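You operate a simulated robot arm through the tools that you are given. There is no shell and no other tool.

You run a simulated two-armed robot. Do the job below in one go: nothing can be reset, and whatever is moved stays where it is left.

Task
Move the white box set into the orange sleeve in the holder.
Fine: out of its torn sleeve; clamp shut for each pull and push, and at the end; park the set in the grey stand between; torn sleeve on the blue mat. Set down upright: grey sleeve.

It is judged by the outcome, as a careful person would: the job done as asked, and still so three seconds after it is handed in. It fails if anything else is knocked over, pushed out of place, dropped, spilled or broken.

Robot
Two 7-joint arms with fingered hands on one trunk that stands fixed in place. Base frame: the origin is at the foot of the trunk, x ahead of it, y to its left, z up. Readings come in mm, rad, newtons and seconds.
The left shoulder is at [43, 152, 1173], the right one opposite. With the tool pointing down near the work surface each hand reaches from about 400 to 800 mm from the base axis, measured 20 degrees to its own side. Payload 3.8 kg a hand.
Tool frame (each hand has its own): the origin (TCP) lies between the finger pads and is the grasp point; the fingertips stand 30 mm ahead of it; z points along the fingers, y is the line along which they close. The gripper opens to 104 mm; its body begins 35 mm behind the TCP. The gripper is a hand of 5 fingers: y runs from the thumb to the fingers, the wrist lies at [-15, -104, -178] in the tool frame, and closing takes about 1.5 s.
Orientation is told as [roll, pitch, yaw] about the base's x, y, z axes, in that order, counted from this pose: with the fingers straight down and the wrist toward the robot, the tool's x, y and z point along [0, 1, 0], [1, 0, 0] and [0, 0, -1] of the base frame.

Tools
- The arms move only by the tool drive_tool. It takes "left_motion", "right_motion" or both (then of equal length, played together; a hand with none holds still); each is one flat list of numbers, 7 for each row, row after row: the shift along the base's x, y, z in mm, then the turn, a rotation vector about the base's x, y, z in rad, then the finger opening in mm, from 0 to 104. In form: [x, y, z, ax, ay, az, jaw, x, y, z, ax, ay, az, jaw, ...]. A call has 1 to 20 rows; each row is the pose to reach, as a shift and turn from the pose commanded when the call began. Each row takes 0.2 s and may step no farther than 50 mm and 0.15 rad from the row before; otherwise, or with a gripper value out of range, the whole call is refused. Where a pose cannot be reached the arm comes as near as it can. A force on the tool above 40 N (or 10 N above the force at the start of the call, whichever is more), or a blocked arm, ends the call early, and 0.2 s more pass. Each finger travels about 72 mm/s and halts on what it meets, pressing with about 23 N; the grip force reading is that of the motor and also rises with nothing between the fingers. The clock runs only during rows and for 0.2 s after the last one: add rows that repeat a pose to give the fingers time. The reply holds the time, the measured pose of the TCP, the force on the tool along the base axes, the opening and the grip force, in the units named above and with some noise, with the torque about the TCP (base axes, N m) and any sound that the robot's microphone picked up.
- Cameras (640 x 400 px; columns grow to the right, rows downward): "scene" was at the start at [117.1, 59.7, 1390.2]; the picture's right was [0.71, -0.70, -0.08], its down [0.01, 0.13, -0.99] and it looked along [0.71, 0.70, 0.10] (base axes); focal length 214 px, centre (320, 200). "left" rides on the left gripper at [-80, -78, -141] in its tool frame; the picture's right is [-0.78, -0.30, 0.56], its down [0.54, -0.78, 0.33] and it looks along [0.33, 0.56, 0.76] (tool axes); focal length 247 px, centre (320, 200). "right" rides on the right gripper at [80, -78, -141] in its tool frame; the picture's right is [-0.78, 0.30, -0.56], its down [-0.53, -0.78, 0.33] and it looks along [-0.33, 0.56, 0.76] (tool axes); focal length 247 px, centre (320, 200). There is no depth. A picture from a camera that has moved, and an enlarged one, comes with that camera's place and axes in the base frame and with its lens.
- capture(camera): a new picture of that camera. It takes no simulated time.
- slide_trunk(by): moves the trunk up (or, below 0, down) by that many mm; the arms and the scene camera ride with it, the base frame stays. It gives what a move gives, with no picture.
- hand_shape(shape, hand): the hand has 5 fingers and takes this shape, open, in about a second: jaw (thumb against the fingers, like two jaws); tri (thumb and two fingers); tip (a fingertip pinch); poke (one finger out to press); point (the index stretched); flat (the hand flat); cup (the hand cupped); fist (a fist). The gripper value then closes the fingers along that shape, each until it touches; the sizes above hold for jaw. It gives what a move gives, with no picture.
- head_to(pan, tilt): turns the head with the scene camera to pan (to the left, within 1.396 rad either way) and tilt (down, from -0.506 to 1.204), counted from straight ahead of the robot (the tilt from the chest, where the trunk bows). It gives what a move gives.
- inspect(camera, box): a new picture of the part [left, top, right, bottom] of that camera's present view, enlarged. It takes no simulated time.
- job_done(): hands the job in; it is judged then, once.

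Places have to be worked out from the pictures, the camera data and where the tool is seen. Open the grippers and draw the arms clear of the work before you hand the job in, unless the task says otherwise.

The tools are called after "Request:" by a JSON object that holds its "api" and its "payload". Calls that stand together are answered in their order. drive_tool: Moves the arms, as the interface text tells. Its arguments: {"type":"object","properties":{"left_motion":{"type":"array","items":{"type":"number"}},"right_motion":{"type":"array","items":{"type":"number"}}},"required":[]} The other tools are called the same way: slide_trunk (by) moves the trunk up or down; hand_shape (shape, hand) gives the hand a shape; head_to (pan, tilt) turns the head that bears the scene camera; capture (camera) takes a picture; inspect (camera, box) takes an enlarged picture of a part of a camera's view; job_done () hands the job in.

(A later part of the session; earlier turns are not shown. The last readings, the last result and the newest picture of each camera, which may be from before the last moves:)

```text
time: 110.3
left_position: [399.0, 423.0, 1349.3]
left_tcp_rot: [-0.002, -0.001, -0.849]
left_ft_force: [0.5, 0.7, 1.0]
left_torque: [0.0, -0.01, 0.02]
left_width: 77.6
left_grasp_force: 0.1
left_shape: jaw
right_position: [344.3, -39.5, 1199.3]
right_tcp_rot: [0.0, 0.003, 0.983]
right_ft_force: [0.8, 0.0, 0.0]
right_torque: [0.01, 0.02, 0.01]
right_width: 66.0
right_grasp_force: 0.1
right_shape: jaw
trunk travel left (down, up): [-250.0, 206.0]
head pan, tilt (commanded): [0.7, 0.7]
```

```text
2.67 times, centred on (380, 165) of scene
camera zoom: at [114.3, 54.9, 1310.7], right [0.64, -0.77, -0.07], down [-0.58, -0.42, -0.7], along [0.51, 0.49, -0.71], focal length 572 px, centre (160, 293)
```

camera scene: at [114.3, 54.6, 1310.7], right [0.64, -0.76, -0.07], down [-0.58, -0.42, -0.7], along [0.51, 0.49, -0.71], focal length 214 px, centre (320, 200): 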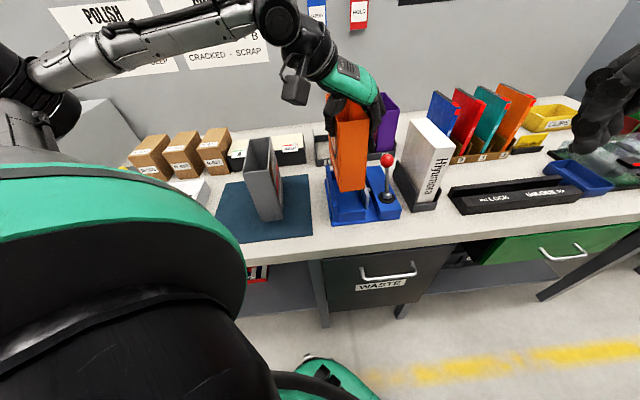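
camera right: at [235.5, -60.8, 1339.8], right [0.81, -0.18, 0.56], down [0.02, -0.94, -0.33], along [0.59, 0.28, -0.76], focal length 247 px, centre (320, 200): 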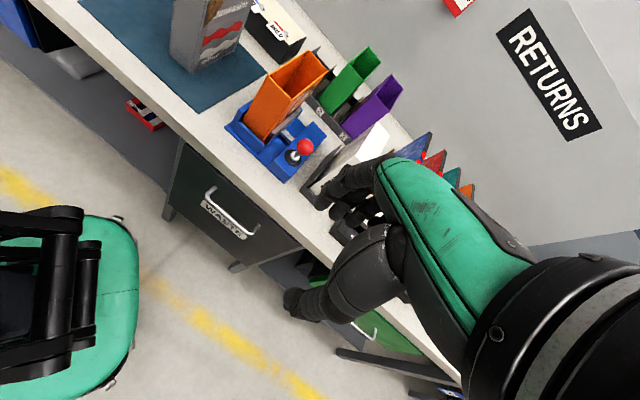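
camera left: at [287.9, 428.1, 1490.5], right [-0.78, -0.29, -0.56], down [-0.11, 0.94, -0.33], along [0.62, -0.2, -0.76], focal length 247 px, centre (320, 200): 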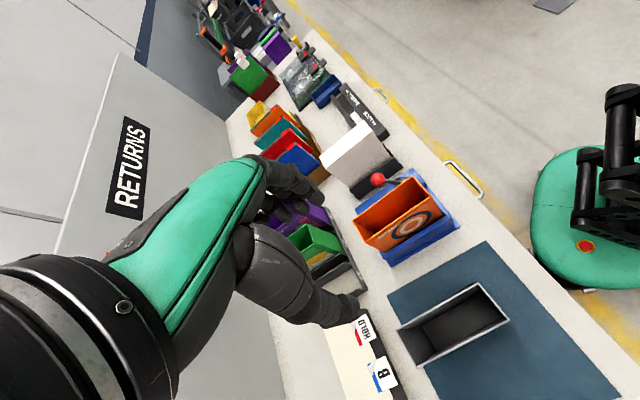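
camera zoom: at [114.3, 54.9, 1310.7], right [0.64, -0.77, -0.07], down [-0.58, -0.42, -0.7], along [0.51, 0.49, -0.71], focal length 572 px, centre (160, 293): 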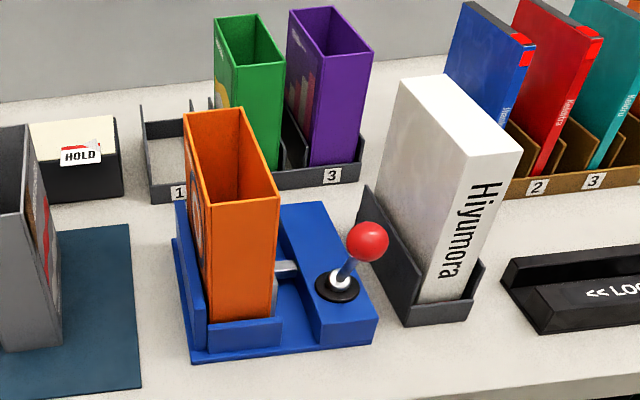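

The clamp is shut on the orange sleeve, lever stays. Now I measure the sleeve's rim and the parked set from left and right cameras.

Request:
{"api": "inspect", "payload": {"camera": "left", "box": [365, 160, 465, 250]}}

Request:
{"api": "inspect", "payload": {"camera": "left", "box": [310, 100, 410, 200]}}

Request:
{"api": "inspect", "payload": {"camera": "right", "box": [220, 40, 400, 210]}}

Request:
{"api": "inspect", "payload": {"camera": "scene", "box": [310, 100, 450, 220]}}

```text
4.44 times, centred on (415, 205) of left
camera zoom: at [288.2, 428.8, 1490.0], right [-0.78, -0.29, -0.56], down [-0.11, 0.94, -0.33], along [0.62, -0.2, -0.76], focal length 1098 px, centre (-102, 178)
```

zoom: 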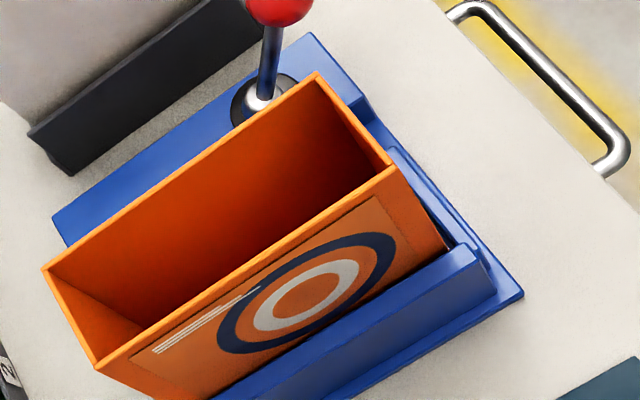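

```text
4.00 times, centred on (360, 150) of left
camera zoom: at [288.2, 428.8, 1490.0], right [-0.78, -0.29, -0.56], down [-0.11, 0.94, -0.33], along [0.62, -0.2, -0.76], focal length 988 px, centre (160, 400)
```

zoom: 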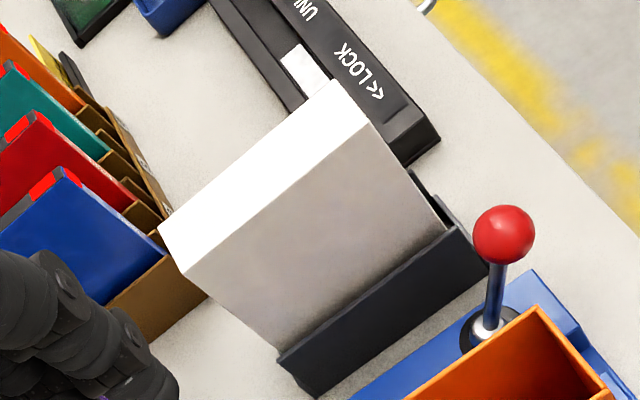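

```text
2.35 times, centred on (310, 125) of right
camera zoom: at [235.5, -60.8, 1339.8], right [0.81, -0.18, 0.56], down [0.02, -0.94, -0.33], along [0.59, 0.28, -0.76], focal length 581 px, centre (344, 376)
```

zoom: 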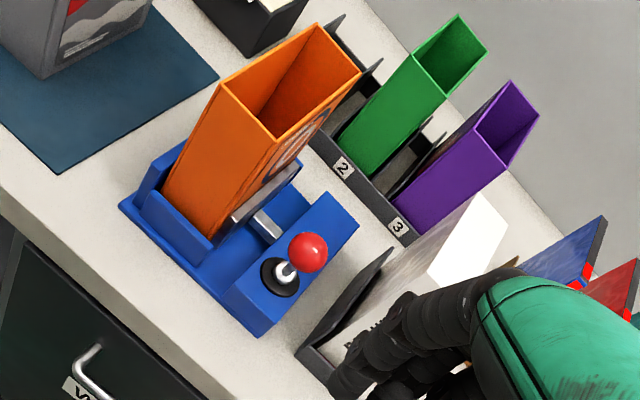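

```text
3.33 times, centred on (380, 160) of scene
camera zoom: at [114.3, 54.9, 1310.7], right [0.64, -0.77, -0.07], down [-0.58, -0.42, -0.7], along [0.51, 0.49, -0.71], focal length 715 px, centre (120, 333)
```

zoom: 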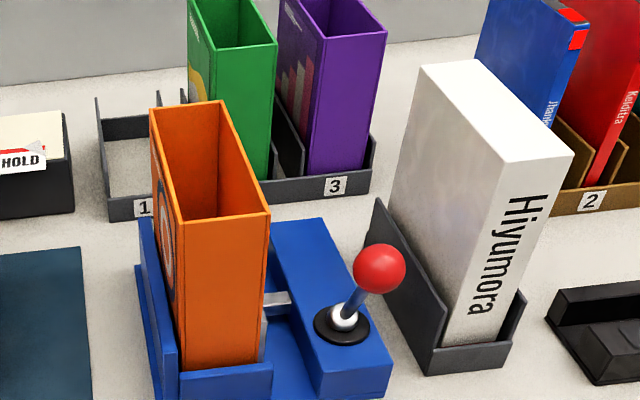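

Orange rim: u≈486–637, v≈−92…−148, z≈1035. Parked set: centre ≈[626,169], top z≈1047, aligned. The lift out needs more height than the left arm has there, so I raise the trunk 100 mm first with both hands in free space.

Request:
{"api": "slide_trunk", "payload": {"by": 100}}

```text
time: 111.7
left_position: [401.6, 422.2, 1449.1]
left_tcp_rot: [-0.002, -0.001, -0.85]
left_ft_force: [-0.1, 0.4, -0.3]
left_torque: [0.02, -0.01, -0.02]
left_width: 77.7
left_grasp_force: 0.0
left_shape: jaw
right_position: [342.9, -39.8, 1299.1]
right_tcp_rot: [-0.001, 0.001, 0.987]
right_ft_force: [0.2, -0.5, 0.2]
right_torque: [0.0, -0.02, -0.04]
right_width: 65.7
right_grasp_force: 0.1
right_shape: jaw
trunk travel left (down, up): [-350.0, 106.0]
head pan, tilt (commanded): [0.7, 0.7]
```

I move the left hand on a descending line to above the parked set (z≈1160).

Request:
{"api": "drive_tool", "payload": {"left_motion": [18, -20, -12, 0, 0, 0, 78, 40, -45, -28, 0, 0, 0, 78, 63, -71, -50, 0, 0, 0, 78, 86, -97, -75, 0, 0, 0, 78, 109, -123, -104, 0, 0, 0, 78, 132, -149, -135, 0, 0, 0, 78, 155, -175, -168, 0, 0, 0, 78, 178, -200, -200, 0, 0, 0, 78, 200, -224, -235, 0, 0, 0, 78, 215, -241, -265, 0, 0, 0, 78, 225, -252, -290, 0, 0, 0, 78, 225, -252, -290, 0, 0, 0, 78]}}

Request:
{"api": "capture", "payload": {"camera": "left"}}

Request:
{"api": "inspect", "payload": {"camera": "scene", "box": [330, 50, 490, 240]}}

```text
time: 114.2
left_position: [624.3, 169.6, 1157.9]
left_tcp_rot: [-0.001, 0.0, -0.847]
left_ft_force: [-0.2, 0.6, -0.4]
left_torque: [0.01, 0.03, -0.04]
left_width: 77.7
left_grasp_force: 0.0
left_shape: jaw
right_position: [345.2, -39.6, 1298.6]
right_tcp_rot: [0.0, -0.001, 0.983]
right_ft_force: [0.6, -0.4, -0.3]
right_torque: [-0.01, -0.03, -0.01]
right_width: 66.0
right_grasp_force: 0.1
right_shape: jaw
trunk travel left (down, up): [-350.0, 106.0]
head pan, tilt (commanded): [0.7, 0.7]
```

```text
taken
camera left: at [513.3, 175.1, 1298.8], right [-0.78, -0.29, -0.56], down [-0.11, 0.94, -0.33], along [0.62, -0.2, -0.76], focal length 247 px, centre (320, 200)
```

left: 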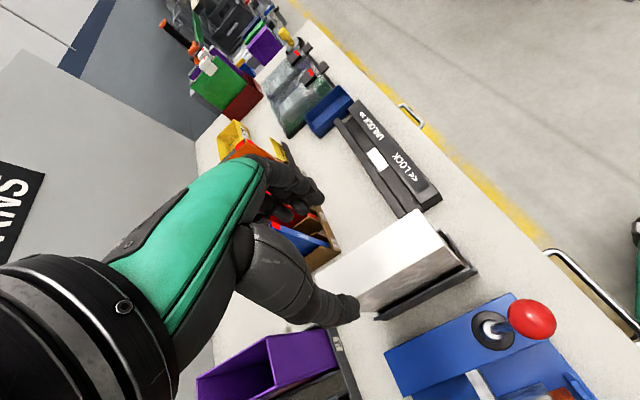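

```text
2.11 times, centred on (410, 145) of scene
camera zoom: at [79.2, 54.3, 1420.6], right [0.64, -0.76, -0.02], down [-0.52, -0.41, -0.75], along [0.56, 0.49, -0.66], focal length 452 px, centre (130, 316)
```

zoom: 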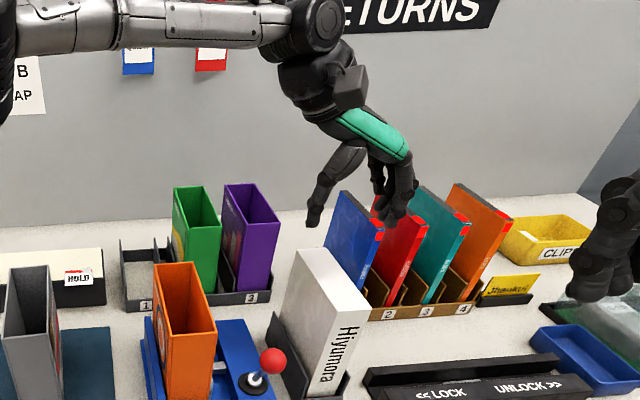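

The hand is above the set, in the same place as when it was released. I descend to TCP z≈1056.

Request:
{"api": "drive_tool", "payload": {"left_motion": [0.5, 0.5, -25, 0, 0, 0, 78, 0.5, 0.5, -50, 0, 0, 0, 78, 0.5, 0.5, -75, 0, 0, 0, 78, 0.5, 0.5, -92, 0, 0, 0, 78, 0.5, 0.5, -102, 0, 0, 0, 78, 0.5, 0.5, -102, 0, 0, 0, 78]}}

Request:
{"api": "capture", "payload": {"camera": "left"}}

Request:
{"api": "inspect", "payload": {"camera": "scene", "box": [350, 80, 470, 220]}}

```text
time: 115.7
left_position: [613.6, 174.8, 1060.6]
left_tcp_rot: [-0.001, -0.001, -0.848]
left_ft_force: [-0.7, -0.4, -0.6]
left_torque: [-0.02, 0.02, 0.04]
left_width: 77.9
left_grasp_force: 0.1
left_shape: jaw
left hand out of reach, approached as far as the arm can: row 3, 4, 5, 6
right_position: [344.0, -39.6, 1298.5]
right_tcp_rot: [0.001, 0.002, 0.984]
right_ft_force: [0.9, -0.3, 0.4]
right_torque: [0.02, 0.01, 0.0]
right_width: 65.9
right_grasp_force: 0.1
right_shape: jaw
trunk travel left (down, up): [-350.0, 106.0]
head pan, tilt (commanded): [0.7, 0.7]
```

```text
taken
camera left: at [502.8, 180.5, 1201.3], right [-0.78, -0.29, -0.56], down [-0.11, 0.94, -0.33], along [0.62, -0.2, -0.76], focal length 247 px, centre (320, 200)
```

left: 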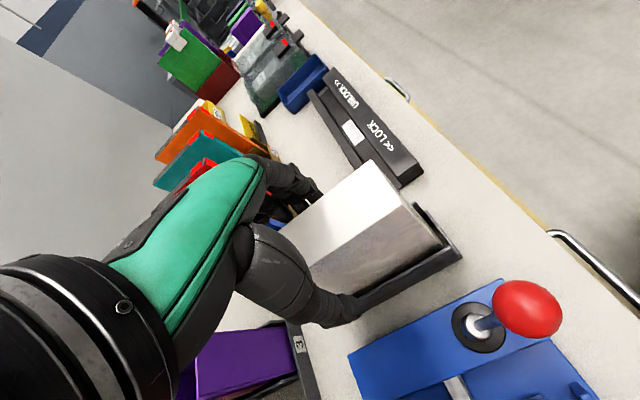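

```text
2.86 times, centred on (410, 150) of scene
camera zoom: at [79.4, 54.2, 1420.6], right [0.64, -0.76, -0.02], down [-0.52, -0.41, -0.75], along [0.56, 0.49, -0.66], focal length 613 px, centre (63, 343)
```

zoom: 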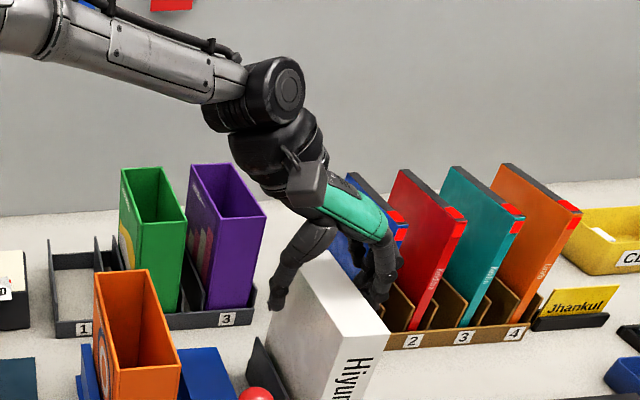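

With the trunk raised the shoulder sits farther back, so the low pose is out of reach (11 mm short). I go straight up again 170 mm, then return the trunk to its former height.

Request:
{"api": "drive_tool", "payload": {"left_motion": [0, 0, 20, 0, 0, 0, 78, 0, 0, 50, 0, 0, 0, 78, 0, 0, 90, 0, 0, 0, 78, 0, 0, 130, 0, 0, 0, 78, 0, 0, 170, 0, 0, 0, 78, 0, 0, 170, 0, 0, 0, 78]}}

Request:
{"api": "slide_trunk", "payload": {"by": -100}}

Request:
{"api": "capture", "payload": {"camera": "scene"}}

```text
time: 117.0
left_position: [614.8, 176.1, 1230.8]
left_tcp_rot: [0.001, 0.0, -0.848]
left_ft_force: [0.5, 0.4, -0.3]
left_torque: [0.03, 0.02, 0.0]
left_width: 77.6
left_grasp_force: 0.0
left_shape: jaw
right_position: [345.6, -40.2, 1298.7]
right_tcp_rot: [0.0, 0.0, 0.984]
right_ft_force: [-0.1, -0.4, -0.7]
right_torque: [0.01, 0.02, -0.02]
right_width: 65.9
right_grasp_force: 0.1
right_shape: jaw
trunk travel left (down, up): [-350.0, 106.0]
head pan, tilt (commanded): [0.7, 0.7]
```

```text
time: 118.4
left_position: [613.6, 174.7, 1132.0]
left_tcp_rot: [0.001, -0.002, -0.848]
left_ft_force: [0.3, 0.1, -1.5]
left_torque: [-0.02, -0.02, 0.0]
left_width: 77.9
left_grasp_force: 0.1
left_shape: jaw
right_position: [342.6, -40.0, 1198.9]
right_tcp_rot: [0.0, -0.001, 0.986]
right_ft_force: [-0.6, 0.0, 0.9]
right_torque: [0.0, -0.03, 0.03]
right_width: 65.8
right_grasp_force: 0.2
right_shape: jaw
trunk travel left (down, up): [-250.0, 206.0]
head pan, tilt (commanded): [0.7, 0.7]
```

```text
taken
camera scene: at [113.8, 54.2, 1310.7], right [0.64, -0.76, -0.07], down [-0.58, -0.41, -0.7], along [0.51, 0.49, -0.71], focal length 214 px, centre (320, 200)
```

scene: 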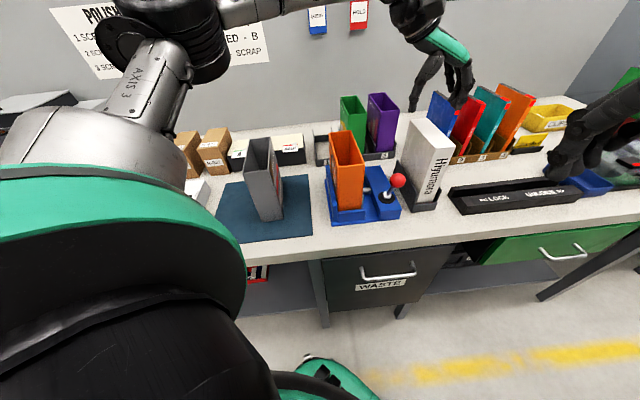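

The trunk is back and all is undisturbed. I centre the left hand over the set again and descend to z≈1056.

Request:
{"api": "drive_tool", "payload": {"left_motion": [6, -2, 0, 0, 0, 0, 78, 11.5, -4.5, 0, 0, 0, 0, 78, 11.5, -4.5, -20, 0, 0, 0, 78, 11.5, -4.5, -40, 0, 0, 0, 78, 11.5, -4.5, -60, 0, 0, 0, 78, 11.5, -4.5, -76, 0, 0, 0, 78, 11.5, -4.5, -76, 0, 0, 0, 78]}}

Request:
{"api": "capture", "payload": {"camera": "left"}}

Request:
{"api": "inspect", "payload": {"camera": "scene", "box": [370, 70, 490, 220]}}

```text
time: 120.0
left_position: [625.6, 171.4, 1055.1]
left_tcp_rot: [-0.001, 0.0, -0.848]
left_ft_force: [-0.2, -0.1, -0.3]
left_torque: [0.01, -0.03, -0.01]
left_width: 77.8
left_grasp_force: 0.1
left_shape: jaw
right_position: [343.6, -39.2, 1199.2]
right_tcp_rot: [-0.002, 0.0, 0.987]
right_ft_force: [-0.5, 0.8, 0.2]
right_torque: [0.01, -0.01, 0.01]
right_width: 65.8
right_grasp_force: 0.1
right_shape: jaw
trunk travel left (down, up): [-250.0, 206.0]
head pan, tilt (commanded): [0.7, 0.7]
```

```text
taken
camera left: at [514.3, 176.2, 1196.0], right [-0.78, -0.29, -0.56], down [-0.11, 0.94, -0.33], along [0.62, -0.2, -0.76], focal length 247 px, centre (320, 200)
```

left: 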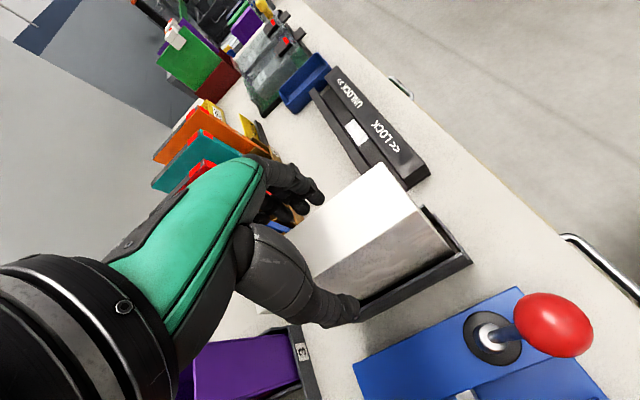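

```text
2.67 times, centred on (430, 145) of scene
camera zoom: at [114.2, 54.1, 1310.8], right [0.64, -0.76, -0.07], down [-0.58, -0.41, -0.7], along [0.51, 0.49, -0.71], focal length 572 px, centre (27, 347)
```

zoom: 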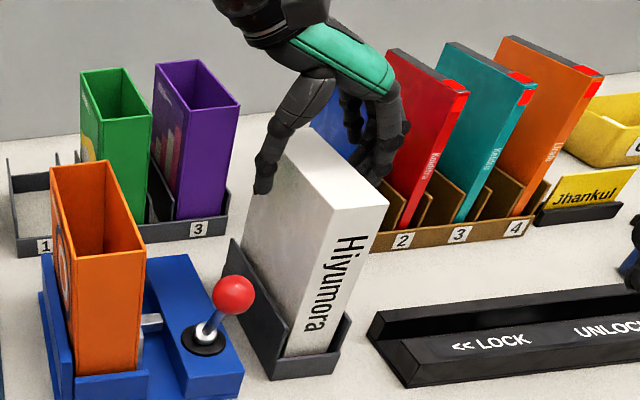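

Positioned with ≈22 mm finger overlap on the set. I close the grip.

Request:
{"api": "drive_tool", "payload": {"left_motion": [0, 0, 0, 0, 0, 0, 62, 0, 0, 0, 0, 0, 0, 50, 0, 0, 0, 0, 0, 0, 40, 0, 0, 0, 0, 0, 0, 30, 0, 0, 0, 0, 0, 0, 30, 0, 0, 0, 0, 0, 0, 30, 0, 0, 0, 0, 0, 0, 30]}}

Request:
{"api": "capture", "payload": {"camera": "left"}}

Request:
{"api": "inspect", "payload": {"camera": "scene", "box": [370, 70, 490, 220]}}

```text
time: 121.6
left_position: [625.9, 169.9, 1056.1]
left_tcp_rot: [-0.001, -0.001, -0.85]
left_ft_force: [0.1, 0.2, 0.2]
left_torque: [0.02, 0.01, -0.09]
left_width: 39.4
left_grasp_force: 23.1
left_shape: jaw
right_position: [343.5, -39.7, 1198.4]
right_tcp_rot: [0.0, -0.001, 0.983]
right_ft_force: [0.1, 0.4, -0.7]
right_torque: [0.0, 0.0, -0.01]
right_width: 65.7
right_grasp_force: 0.0
right_shape: jaw
trunk travel left (down, up): [-250.0, 206.0]
head pan, tilt (commanded): [0.7, 0.7]
```

```text
taken
camera left: at [514.5, 176.3, 1195.9], right [-0.78, -0.29, -0.56], down [-0.11, 0.94, -0.33], along [0.62, -0.2, -0.76], focal length 247 px, centre (320, 200)
```

left: 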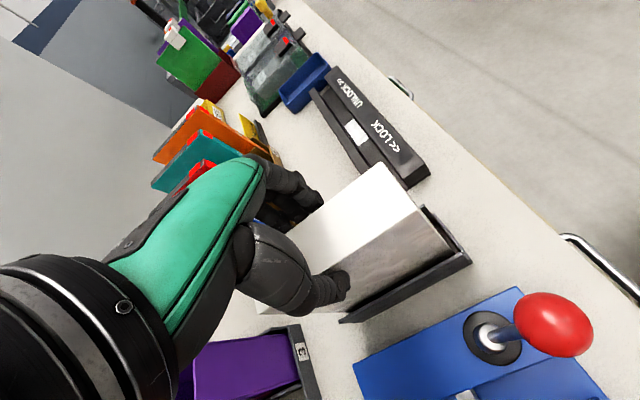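

```text
2.67 times, centred on (430, 145) of scene
camera zoom: at [114.4, 54.3, 1310.7], right [0.64, -0.76, -0.07], down [-0.58, -0.41, -0.7], along [0.51, 0.49, -0.71], focal length 572 px, centre (27, 347)
```

zoom: 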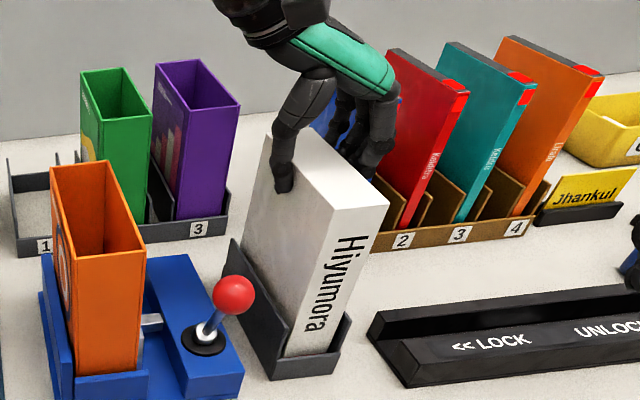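

Gripped at 39.4 mm, 23 N. I lift straight out of the stand by 104 mm.

Request:
{"api": "drive_tool", "payload": {"left_motion": [0, 0, 4, 0, 0, 0, 30, 0, 0, 10, 0, 0, 0, 30, 0, 0, 18, 0, 0, 0, 30, 0, 0, 28, 0, 0, 0, 30, 0, 0, 40, 0, 0, 0, 30, 0, 0, 52, 0, 0, 0, 30, 0, 0, 65, 0, 0, 0, 30, 0, 0, 78, 0, 0, 0, 30, 0, 0, 92, 0, 0, 0, 30, 0, 0, 104, 0, 0, 0, 30, 0, 0, 104, 0, 0, 0, 30]}}

Request:
{"api": "inspect", "payload": {"camera": "scene", "box": [340, 20, 500, 220]}}

Request:
{"api": "capture", "payload": {"camera": "left"}}

```text
time: 124.0
left_position: [626.3, 168.6, 1159.0]
left_tcp_rot: [-0.002, 0.002, -0.849]
left_ft_force: [1.2, 0.5, -3.3]
left_torque: [0.0, -0.04, 0.0]
left_width: 39.5
left_grasp_force: 23.2
left_shape: jaw
right_position: [343.6, -39.6, 1199.1]
right_tcp_rot: [-0.001, 0.0, 0.986]
right_ft_force: [0.2, 0.3, 0.3]
right_torque: [-0.03, -0.02, 0.01]
right_width: 65.9
right_grasp_force: 0.0
right_shape: jaw
trunk travel left (down, up): [-250.0, 206.0]
head pan, tilt (commanded): [0.7, 0.7]
```

```text
2.00 times, centred on (420, 120) of scene
camera zoom: at [114.8, 54.4, 1310.6], right [0.64, -0.76, -0.07], down [-0.58, -0.41, -0.7], along [0.51, 0.49, -0.71], focal length 429 px, centre (120, 360)
```

zoom: 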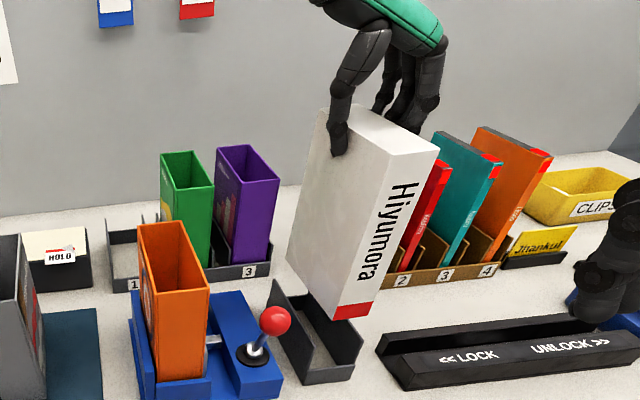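

```text
taken
camera left: at [515.5, 175.9, 1299.6], right [-0.78, -0.29, -0.56], down [-0.11, 0.94, -0.33], along [0.62, -0.2, -0.76], focal length 247 px, centre (320, 200)
```

left: 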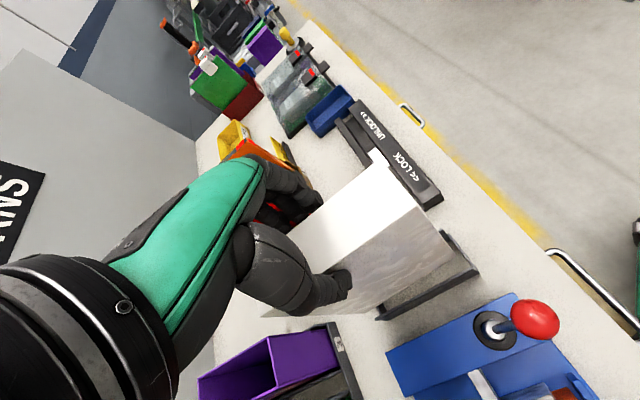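

The set is clear of the stand. I move it in +v while rising, to hover over the orange sleeve with its bottom ≈30 mm above the rim.

Request:
{"api": "drive_tool", "payload": {"left_motion": [-8, 8, 28, 0, 0, 0, 30, -18, 18, 58, 0, 0, 0, 30, -30, 30, 88, 0, 0, 0, 30, -48, 48, 100, 0, 0, 0, 30, -70, 70, 103, 0, 0, 0, 30, -95, 95, 103, 0, 0, 0, 30, -120, 119, 103, 0, 0, 0, 30, -138, 136, 103, 0, 0, 0, 30, -145, 144, 103, 0, 0, 0, 30, -145, 144, 103, 0, 0, 0, 30]}}

Request:
{"api": "capture", "payload": {"camera": "scene"}}

Request:
{"api": "capture", "payload": {"camera": "right"}}

Request:
{"api": "capture", "payload": {"camera": "left"}}

```text
time: 126.2
left_position: [481.0, 315.8, 1261.0]
left_tcp_rot: [-0.001, -0.001, -0.849]
left_ft_force: [0.2, 0.7, -4.2]
left_torque: [0.01, -0.02, -0.04]
left_width: 39.4
left_grasp_force: 23.4
left_shape: jaw
right_position: [343.6, -40.5, 1199.5]
right_tcp_rot: [-0.001, 0.0, 0.984]
right_ft_force: [0.3, -0.3, 0.6]
right_torque: [-0.02, -0.02, -0.01]
right_width: 65.7
right_grasp_force: 0.0
right_shape: jaw
trunk travel left (down, up): [-250.0, 206.0]
head pan, tilt (commanded): [0.7, 0.7]
```

```text
taken
camera scene: at [114.7, 54.4, 1310.7], right [0.64, -0.76, -0.07], down [-0.58, -0.41, -0.7], along [0.51, 0.49, -0.71], focal length 214 px, centre (320, 200)
```

scene: 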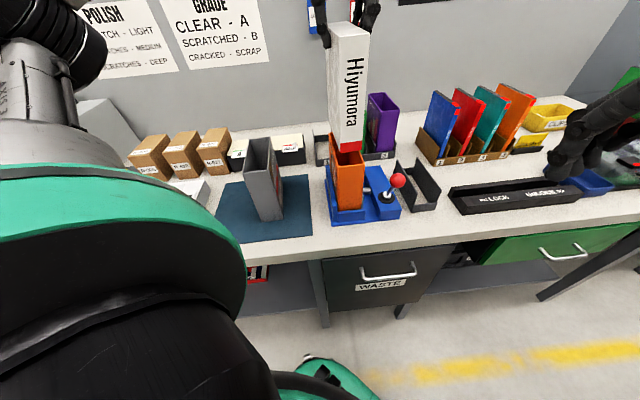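

```text
taken
camera right: at [235.4, -61.1, 1339.1], right [0.81, -0.18, 0.56], down [0.02, -0.94, -0.33], along [0.59, 0.28, -0.76], focal length 247 px, centre (320, 200)
```

right: 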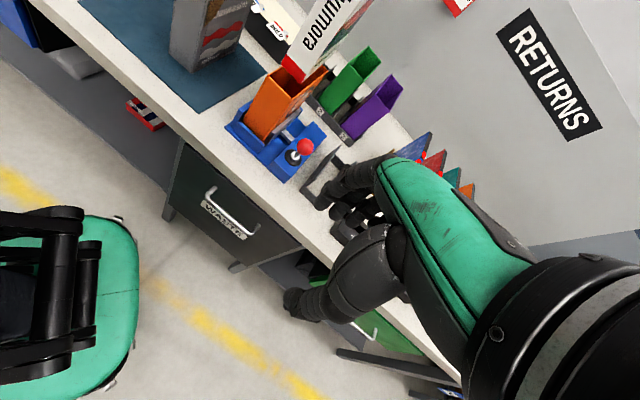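

```text
taken
camera left: at [370.1, 320.8, 1402.7], right [-0.78, -0.29, -0.56], down [-0.11, 0.94, -0.33], along [0.62, -0.2, -0.76], focal length 247 px, centre (320, 200)
```

left: 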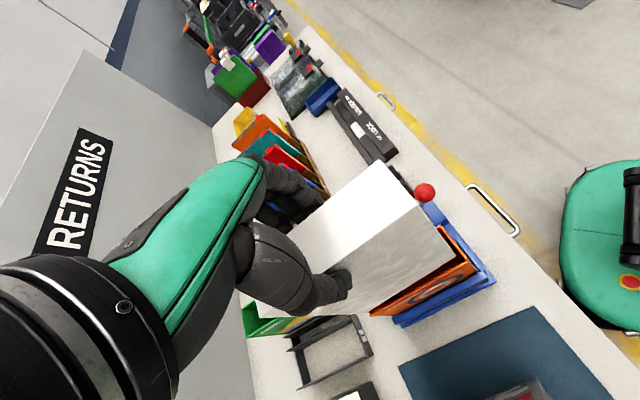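

The set hovers over the sleeve. I lower it 22 mm (bottom ≈10 mm above the rim) and compare bottom edges with the rim at high zoom.

Request:
{"api": "drive_tool", "payload": {"left_motion": [0, 0, -8, 0, 0, 0, 30, 0, 0, -16, 0, 0, 0, 30, 0, 0, -22, 0, 0, 0, 30, 0, 0, -22, 0, 0, 0, 30]}}

Request:
{"api": "inspect", "payload": {"camera": "left", "box": [400, 200, 500, 280]}}

Request:
{"api": "inspect", "payload": {"camera": "left", "box": [340, 255, 440, 335]}}

Request:
{"api": "inspect", "payload": {"camera": "scene", "box": [315, 120, 375, 170]}}

Request:
{"api": "inspect", "payload": {"camera": "right", "box": [260, 40, 340, 110]}}

```text
time: 127.2
left_position: [482.3, 313.8, 1240.9]
left_tcp_rot: [-0.001, 0.002, -0.85]
left_ft_force: [0.0, 0.5, -3.3]
left_torque: [-0.03, 0.0, -0.01]
left_width: 39.5
left_grasp_force: 22.8
left_shape: jaw
right_position: [344.6, -38.7, 1197.9]
right_tcp_rot: [-0.001, 0.001, 0.986]
right_ft_force: [-0.3, 0.3, 0.5]
right_torque: [0.01, 0.01, 0.02]
right_width: 65.7
right_grasp_force: 0.1
right_shape: jaw
trunk travel left (down, up): [-250.0, 206.0]
head pan, tilt (commanded): [0.7, 0.7]
```

```text
5.00 times, centred on (450, 240) of left
camera zoom: at [370.1, 320.4, 1381.0], right [-0.78, -0.29, -0.56], down [-0.11, 0.94, -0.33], along [0.62, -0.2, -0.76], focal length 1235 px, centre (-330, 0)
```

zoom: 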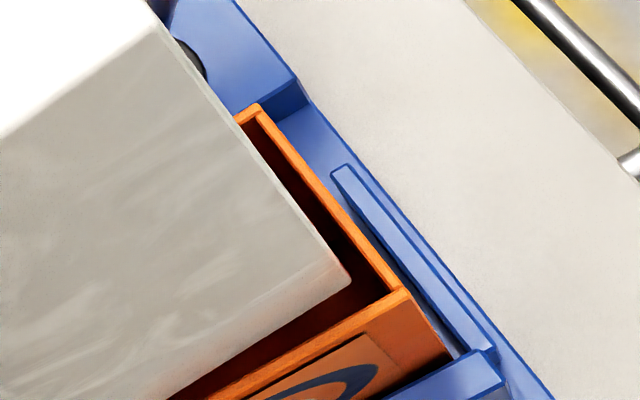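

```text
5.00 times, centred on (390, 295) of left
camera zoom: at [370.1, 320.4, 1381.0], right [-0.78, -0.29, -0.56], down [-0.11, 0.94, -0.33], along [0.62, -0.2, -0.76], focal length 1235 px, centre (-30, -275)
```

zoom: 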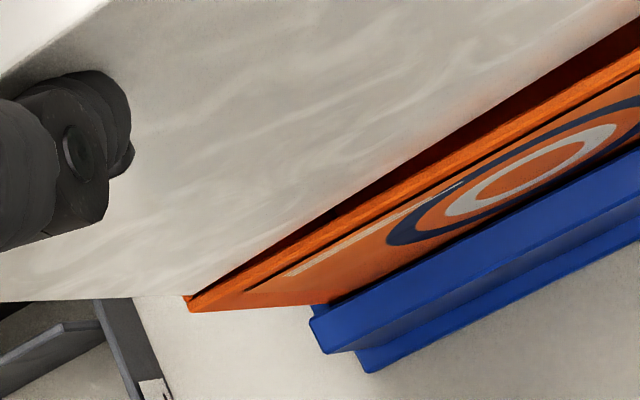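

```text
8.00 times, centred on (345, 145) of scene
camera zoom: at [114.6, 54.6, 1310.7], right [0.64, -0.76, -0.07], down [-0.58, -0.42, -0.7], along [0.51, 0.49, -0.71], focal length 1716 px, centre (120, 640)
```

zoom: 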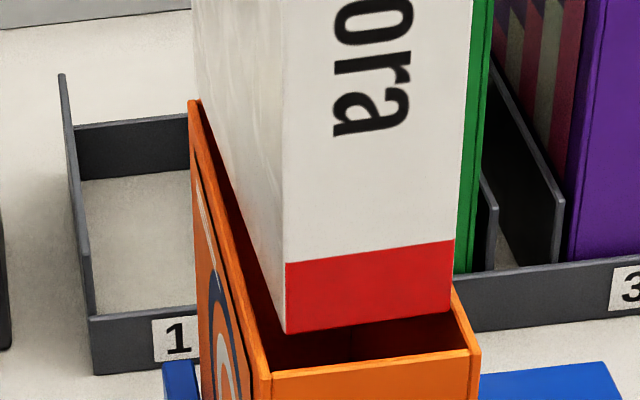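

```text
5.71 times, centred on (300, 75) of right
camera zoom: at [235.3, -61.0, 1339.2], right [0.81, -0.18, 0.56], down [0.02, -0.94, -0.33], along [0.59, 0.28, -0.76], focal length 1411 px, centre (434, 914)
```

zoom: 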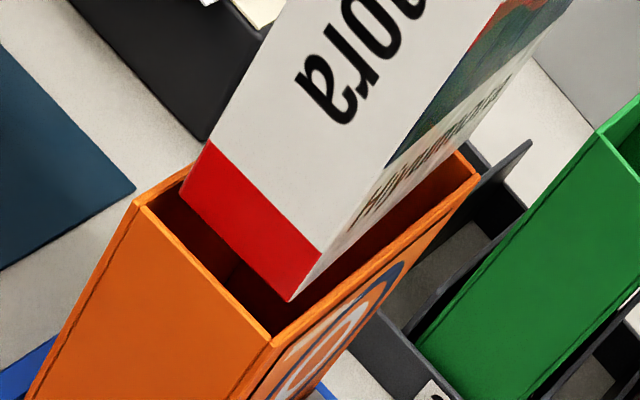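

Measured: the set is yawed ≈+0.034 rad relative to the sleeve and ~1.5 mm off in u and v. I correct by −0.034 rad and a (0.1, −2.1) mm shift, then look again.

Request:
{"api": "drive_tool", "payload": {"left_motion": [0, -1, 0, 0, 0, -0.017, 30, 0.1, -2.1, 0, 0, 0, -0.034, 30, 0.1, -2.1, -3, 0, 0, -0.034, 30, 0.1, -2.1, -3, 0, 0, -0.034, 30]}}

Request:
{"api": "inspect", "payload": {"camera": "left", "box": [400, 200, 500, 280]}}

Request:
{"api": "inspect", "payload": {"camera": "left", "box": [340, 255, 440, 335]}}

Request:
{"api": "inspect", "payload": {"camera": "scene", "box": [315, 120, 375, 170]}}

Request:
{"api": "inspect", "payload": {"camera": "right", "box": [260, 40, 340, 110]}}

```text
time: 128.2
left_position: [482.0, 312.3, 1237.2]
left_tcp_rot: [-0.003, -0.001, -0.883]
left_ft_force: [-0.3, -0.5, -3.9]
left_torque: [0.01, 0.0, -0.02]
left_width: 39.3
left_grasp_force: 23.0
left_shape: jaw
right_position: [344.2, -39.5, 1198.1]
right_tcp_rot: [0.0, 0.0, 0.984]
right_ft_force: [0.0, -0.5, 0.3]
right_torque: [0.01, -0.01, 0.0]
right_width: 65.2
right_grasp_force: 0.0
right_shape: jaw
trunk travel left (down, up): [-250.0, 206.0]
head pan, tilt (commanded): [0.7, 0.7]
```

```text
5.00 times, centred on (450, 240) of left
camera zoom: at [370.5, 322.2, 1377.9], right [-0.79, -0.26, -0.56], down [-0.08, 0.94, -0.33], along [0.61, -0.22, -0.76], focal length 1235 px, centre (-330, 0)
```

zoom: 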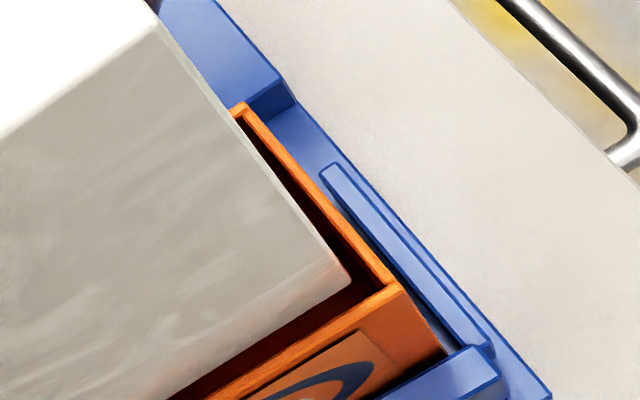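

```text
5.00 times, centred on (390, 295) of left
camera zoom: at [370.5, 322.2, 1377.9], right [-0.79, -0.26, -0.56], down [-0.08, 0.94, -0.33], along [0.61, -0.22, -0.76], focal length 1235 px, centre (-30, -275)
```

zoom: 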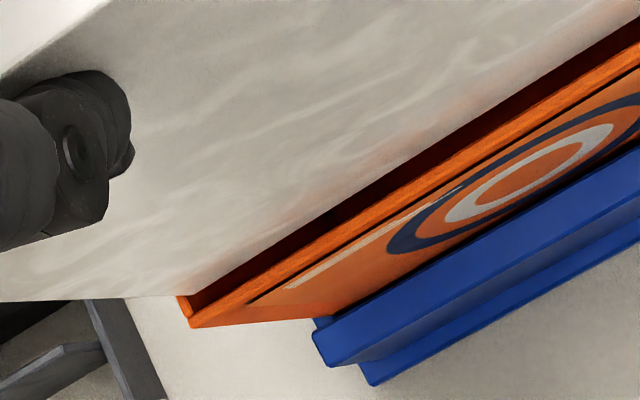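

```text
8.00 times, centred on (345, 145) of scene
camera zoom: at [114.6, 54.5, 1310.7], right [0.64, -0.76, -0.07], down [-0.58, -0.42, -0.7], along [0.51, 0.49, -0.71], focal length 1716 px, centre (120, 640)
```

zoom: 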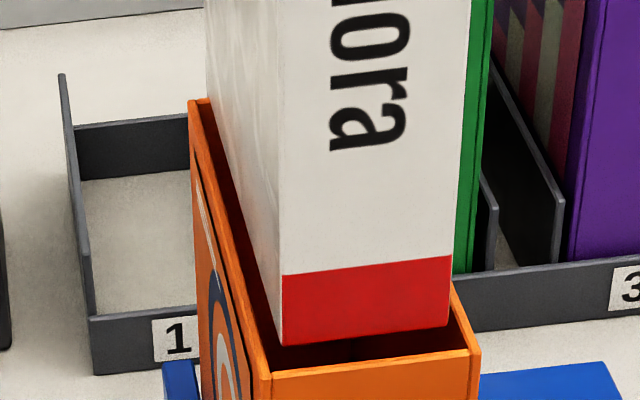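

```text
5.71 times, centred on (300, 75) of right
camera zoom: at [235.3, -61.0, 1339.2], right [0.81, -0.18, 0.56], down [0.02, -0.94, -0.33], along [0.59, 0.28, -0.76], focal length 1411 px, centre (434, 914)
```

zoom: 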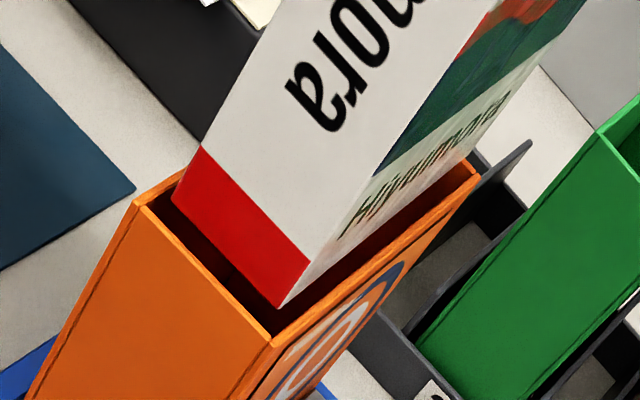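

Now gaps are ≈3 mm on each long side, ≈5/3 mm at the ends, and parallel. I lower 25 mm slowly into the sleeve, watching the forces.

Request:
{"api": "drive_tool", "payload": {"left_motion": [-0.4, -0.4, -4, 0, 0, 0, 30, -0.6, -0.6, -8, 0, 0, 0, 30, -0.6, -0.6, -12, 0, 0, 0, 30, -0.6, -0.6, -16, 0, 0, 0, 30, -0.6, -0.6, -20, 0, 0, 0, 30, -0.6, -0.6, -25, 0, 0, 0, 30, -0.6, -0.6, -25, 0, 0, 0, 30]}}

Request:
{"api": "inspect", "payload": {"camera": "scene", "box": [315, 110, 385, 180]}}

Request:
{"api": "inspect", "payload": {"camera": "right", "box": [260, 30, 340, 110]}}

Request:
{"api": "inspect", "payload": {"camera": "left", "box": [340, 200, 500, 330]}}

```text
time: 129.8
left_position: [480.7, 310.4, 1211.1]
left_tcp_rot: [-0.001, 0.0, -0.882]
left_ft_force: [0.4, -0.1, -3.6]
left_torque: [0.03, 0.01, -0.01]
left_width: 39.4
left_grasp_force: 23.1
left_shape: jaw
right_position: [343.2, -40.0, 1199.3]
right_tcp_rot: [0.0, -0.001, 0.985]
right_ft_force: [0.2, -0.1, -0.1]
right_torque: [0.0, -0.02, -0.01]
right_width: 65.7
right_grasp_force: 0.0
right_shape: jaw
trunk travel left (down, up): [-250.0, 206.0]
head pan, tilt (commanded): [0.7, 0.7]
```

```text
5.71 times, centred on (350, 145) of scene
camera zoom: at [114.6, 54.5, 1310.7], right [0.64, -0.76, -0.07], down [-0.58, -0.42, -0.7], along [0.51, 0.49, -0.71], focal length 1226 px, centre (149, 514)
```

zoom: 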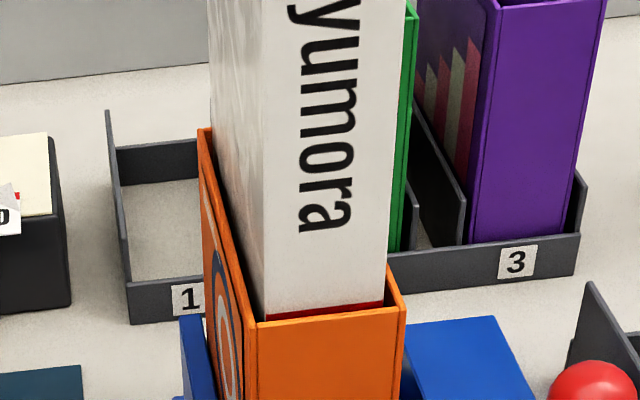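

```text
5.00 times, centred on (300, 70) of right
camera zoom: at [235.3, -61.0, 1339.2], right [0.81, -0.18, 0.56], down [0.02, -0.94, -0.33], along [0.59, 0.28, -0.76], focal length 1235 px, centre (420, 850)
```

zoom: 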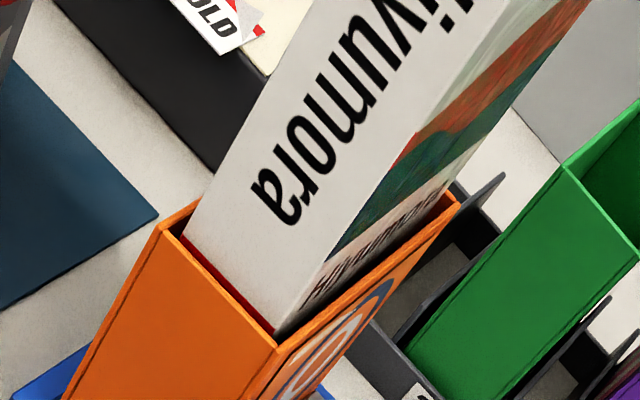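

```text
3.08 times, centred on (420, 265) of left
camera zoom: at [369.7, 321.0, 1352.5], right [-0.79, -0.26, -0.56], down [-0.08, 0.94, -0.33], along [0.61, -0.22, -0.76], focal length 760 px, centre (12, 0)
```

zoom: 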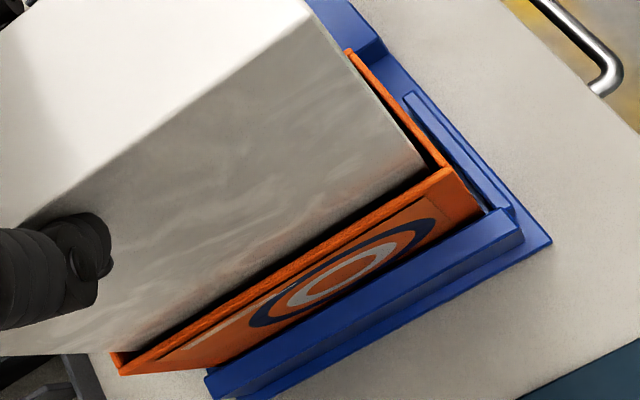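

It entered freely without contact. I push it down another 100 mm, monitoring the force.

Request:
{"api": "drive_tool", "payload": {"left_motion": [0, 0, -7, 0, 0, 0, 30, 0, 0, -14, 0, 0, 0, 30, 0, 0, -21, 0, 0, 0, 30, 0, 0, -28, 0, 0, 0, 30, 0, 0, -35, 0, 0, 0, 30, 0, 0, -42, 0, 0, 0, 30, 0, 0, -50, 0, 0, 0, 30, 0, 0, -58, 0, 0, 0, 30, 0, 0, -66, 0, 0, 0, 30, 0, 0, -74, 0, 0, 0, 30, 0, 0, -82, 0, 0, 0, 30, 0, 0, -90, 0, 0, 0, 30, 0, 0, -100, 0, 0, 0, 30, 0, 0, -100, 0, 0, 0, 30]}}

Request:
{"api": "inspect", "payload": {"camera": "scene", "box": [300, 60, 400, 220]}}

Request:
{"api": "inspect", "payload": {"camera": "left", "box": [340, 180, 500, 330]}}

```text
time: 132.8
left_position: [481.3, 312.9, 1111.6]
left_tcp_rot: [-0.001, 0.0, -0.883]
left_ft_force: [-0.4, 0.4, -4.2]
left_torque: [0.04, 0.02, 0.01]
left_width: 39.5
left_grasp_force: 22.8
left_shape: jaw
right_position: [344.2, -38.7, 1199.2]
right_tcp_rot: [0.001, -0.002, 0.985]
right_ft_force: [0.0, -0.7, 0.8]
right_torque: [0.04, -0.03, -0.02]
right_width: 65.9
right_grasp_force: 0.1
right_shape: jaw
trunk travel left (down, up): [-250.0, 206.0]
head pan, tilt (commanded): [0.7, 0.7]
```

```text
2.50 times, centred on (350, 140) of scene
camera zoom: at [114.5, 54.5, 1310.7], right [0.64, -0.76, -0.07], down [-0.58, -0.41, -0.7], along [0.51, 0.49, -0.71], focal length 536 px, centre (245, 350)
```

zoom: 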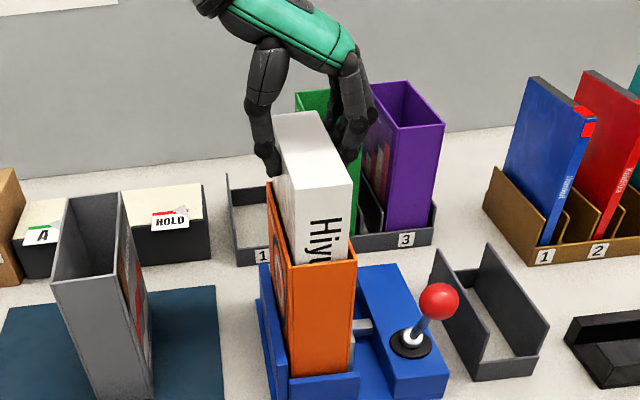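

```text
2.67 times, centred on (420, 255) of left
camera zoom: at [369.8, 321.4, 1252.4], right [-0.79, -0.26, -0.56], down [-0.08, 0.94, -0.33], along [0.61, -0.22, -0.76], focal length 659 px, centre (53, 53)
```

zoom: 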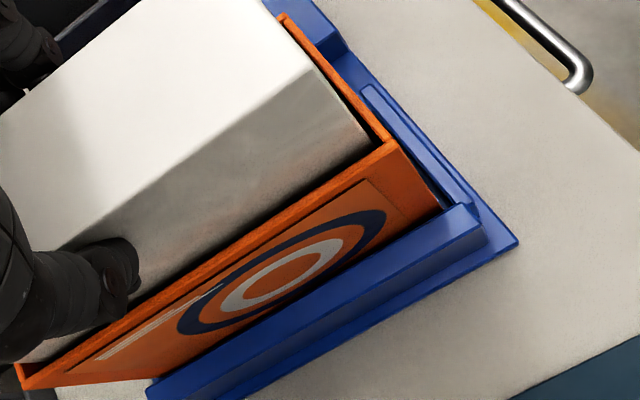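

No resistance. I lower another 30 mm, then will finish in small steps.

Request:
{"api": "drive_tool", "payload": {"left_motion": [0, 0, -6, 0, 0, 0, 30, 0, 0, -12, 0, 0, 0, 30, 0, 0, -18, 0, 0, 0, 30, 0, 0, -24, 0, 0, 0, 30, 0, 0, -30, 0, 0, 0, 30, 0, 0, -30, 0, 0, 0, 30]}}

Request:
{"api": "inspect", "payload": {"camera": "scene", "box": [310, 80, 390, 200]}}

Request:
{"api": "inspect", "payload": {"camera": "right", "box": [240, 20, 360, 140]}}

```text
time: 134.2
left_position: [481.4, 311.1, 1081.5]
left_tcp_rot: [-0.001, 0.001, -0.883]
left_ft_force: [-0.4, 0.1, -4.4]
left_torque: [0.01, -0.05, 0.02]
left_width: 39.3
left_grasp_force: 23.2
left_shape: jaw
right_position: [344.5, -38.7, 1199.1]
right_tcp_rot: [0.0, 0.001, 0.986]
right_ft_force: [-1.0, -0.1, 0.2]
right_torque: [-0.01, 0.01, -0.01]
right_width: 66.0
right_grasp_force: 0.0
right_shape: jaw
trunk travel left (down, up): [-250.0, 206.0]
head pan, tilt (commanded): [0.7, 0.7]
```

```text
3.33 times, centred on (350, 140) of scene
camera zoom: at [114.6, 54.5, 1310.7], right [0.64, -0.76, -0.07], down [-0.58, -0.42, -0.7], along [0.51, 0.49, -0.71], focal length 715 px, centre (220, 400)
```

zoom: 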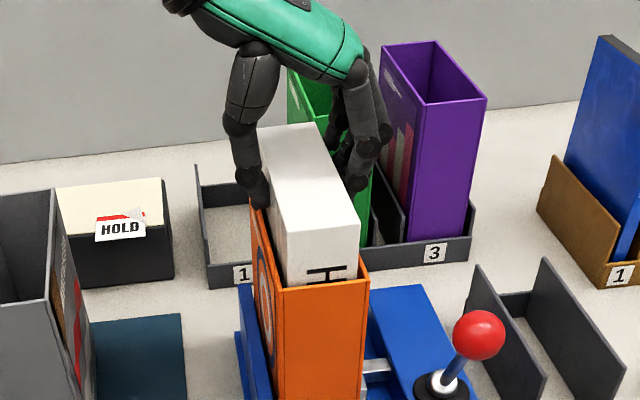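

```text
3.33 times, centred on (300, 80) of right
camera zoom: at [235.3, -61.0, 1339.2], right [0.81, -0.18, 0.56], down [0.02, -0.94, -0.33], along [0.59, 0.28, -0.76], focal length 823 px, centre (387, 600)
```

zoom: 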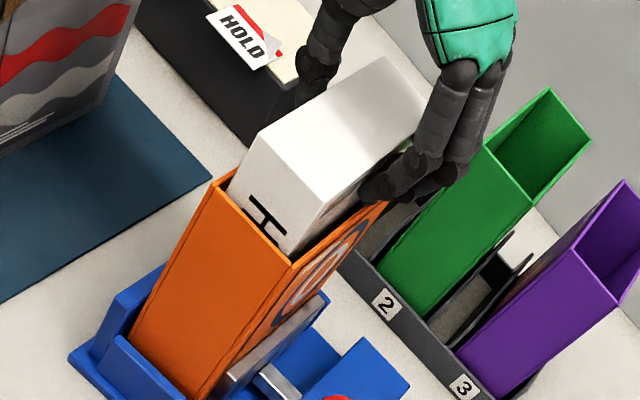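

Fingertips are ≈16 mm above the rim, set has ≈10 mm to go. I continue in 2 mm steps.

Request:
{"api": "drive_tool", "payload": {"left_motion": [0, 0, -2, 0, 0, 0, 30, 0, 0, -4, 0, 0, 0, 30, 0, 0, -6, 0, 0, 0, 30, 0, 0, -6, 0, 0, 0, 30]}}

```text
time: 135.2
left_position: [481.0, 311.3, 1076.2]
left_tcp_rot: [-0.002, -0.001, -0.883]
left_ft_force: [0.9, 0.3, -3.3]
left_torque: [0.01, 0.0, -0.01]
left_width: 39.8
left_grasp_force: 22.9
left_shape: jaw
right_position: [345.2, -39.5, 1199.2]
right_tcp_rot: [-0.001, 0.0, 0.984]
right_ft_force: [0.1, -0.2, -0.3]
right_torque: [0.0, 0.0, -0.02]
right_width: 65.6
right_grasp_force: 0.1
right_shape: jaw
trunk travel left (down, up): [-250.0, 206.0]
head pan, tilt (commanded): [0.7, 0.7]
```

Still free. I go on in 1.5 mm steps.

Request:
{"api": "drive_tool", "payload": {"left_motion": [0, 0, -1.5, 0, 0, 0, 30, 0, 0, -3, 0, 0, 0, 30, 0, 0, -4.5, 0, 0, 0, 30, 0, 0, -4.5, 0, 0, 0, 30]}}

Request:
{"api": "inspect", "payload": {"camera": "right", "box": [240, 20, 360, 140]}}

Request:
{"api": "inspect", "payload": {"camera": "left", "box": [300, 180, 480, 340]}}

```text
time: 136.2
left_position: [480.9, 310.8, 1071.5]
left_tcp_rot: [-0.003, -0.001, -0.883]
left_ft_force: [-0.3, -0.7, -4.3]
left_torque: [0.03, 0.0, -0.03]
left_width: 39.5
left_grasp_force: 23.5
left_shape: jaw
right_position: [343.8, -38.7, 1199.4]
right_tcp_rot: [0.0, -0.001, 0.984]
right_ft_force: [-0.1, 0.4, -0.7]
right_torque: [0.02, 0.0, 0.02]
right_width: 65.9
right_grasp_force: 0.0
right_shape: jaw
trunk travel left (down, up): [-250.0, 206.0]
head pan, tilt (commanded): [0.7, 0.7]
```

```text
3.33 times, centred on (300, 80) of right
camera zoom: at [235.3, -60.9, 1339.2], right [0.81, -0.18, 0.56], down [0.02, -0.94, -0.33], along [0.59, 0.28, -0.76], focal length 823 px, centre (387, 600)
```

zoom: 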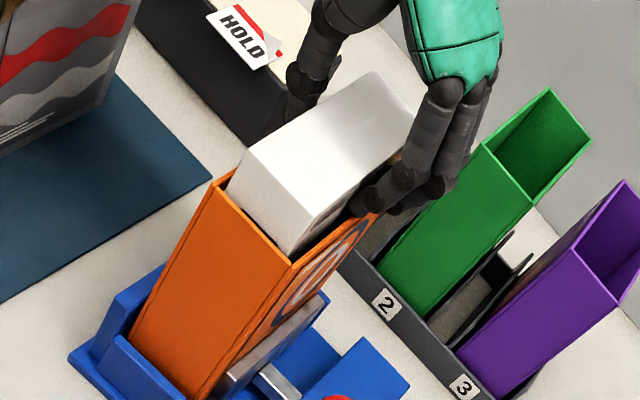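

```text
2.50 times, centred on (390, 260) of left
camera zoom: at [369.7, 321.4, 1212.3], right [-0.79, -0.26, -0.56], down [-0.08, 0.94, -0.33], along [0.61, -0.22, -0.76], focal length 617 px, centre (145, 50)
```

zoom: 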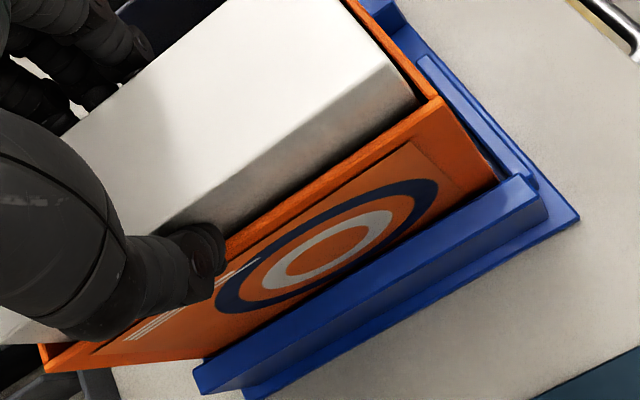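

Still hanging free at TCP 1071.5 (tips ≈6 mm above the rim). I go on in 1 mm steps.

Request:
{"api": "drive_tool", "payload": {"left_motion": [0, 0, -1, 0, 0, 0, 30, 0, 0, -2, 0, 0, 0, 30, 0, 0, -3, 0, 0, 0, 30, 0, 0, -3, 0, 0, 0, 30]}}

```text
time: 137.2
left_position: [480.3, 310.6, 1068.0]
left_tcp_rot: [-0.001, -0.001, -0.884]
left_ft_force: [0.1, -0.5, -2.4]
left_torque: [-0.07, -0.01, 0.02]
left_width: 39.4
left_grasp_force: 23.2
left_shape: jaw
right_position: [344.6, -41.1, 1198.9]
right_tcp_rot: [0.001, 0.001, 0.983]
right_ft_force: [-0.8, -0.9, -0.5]
right_torque: [0.04, 0.02, 0.0]
right_width: 65.9
right_grasp_force: 0.0
right_shape: jaw
trunk travel left (down, up): [-250.0, 206.0]
head pan, tilt (commanded): [0.7, 0.7]
```

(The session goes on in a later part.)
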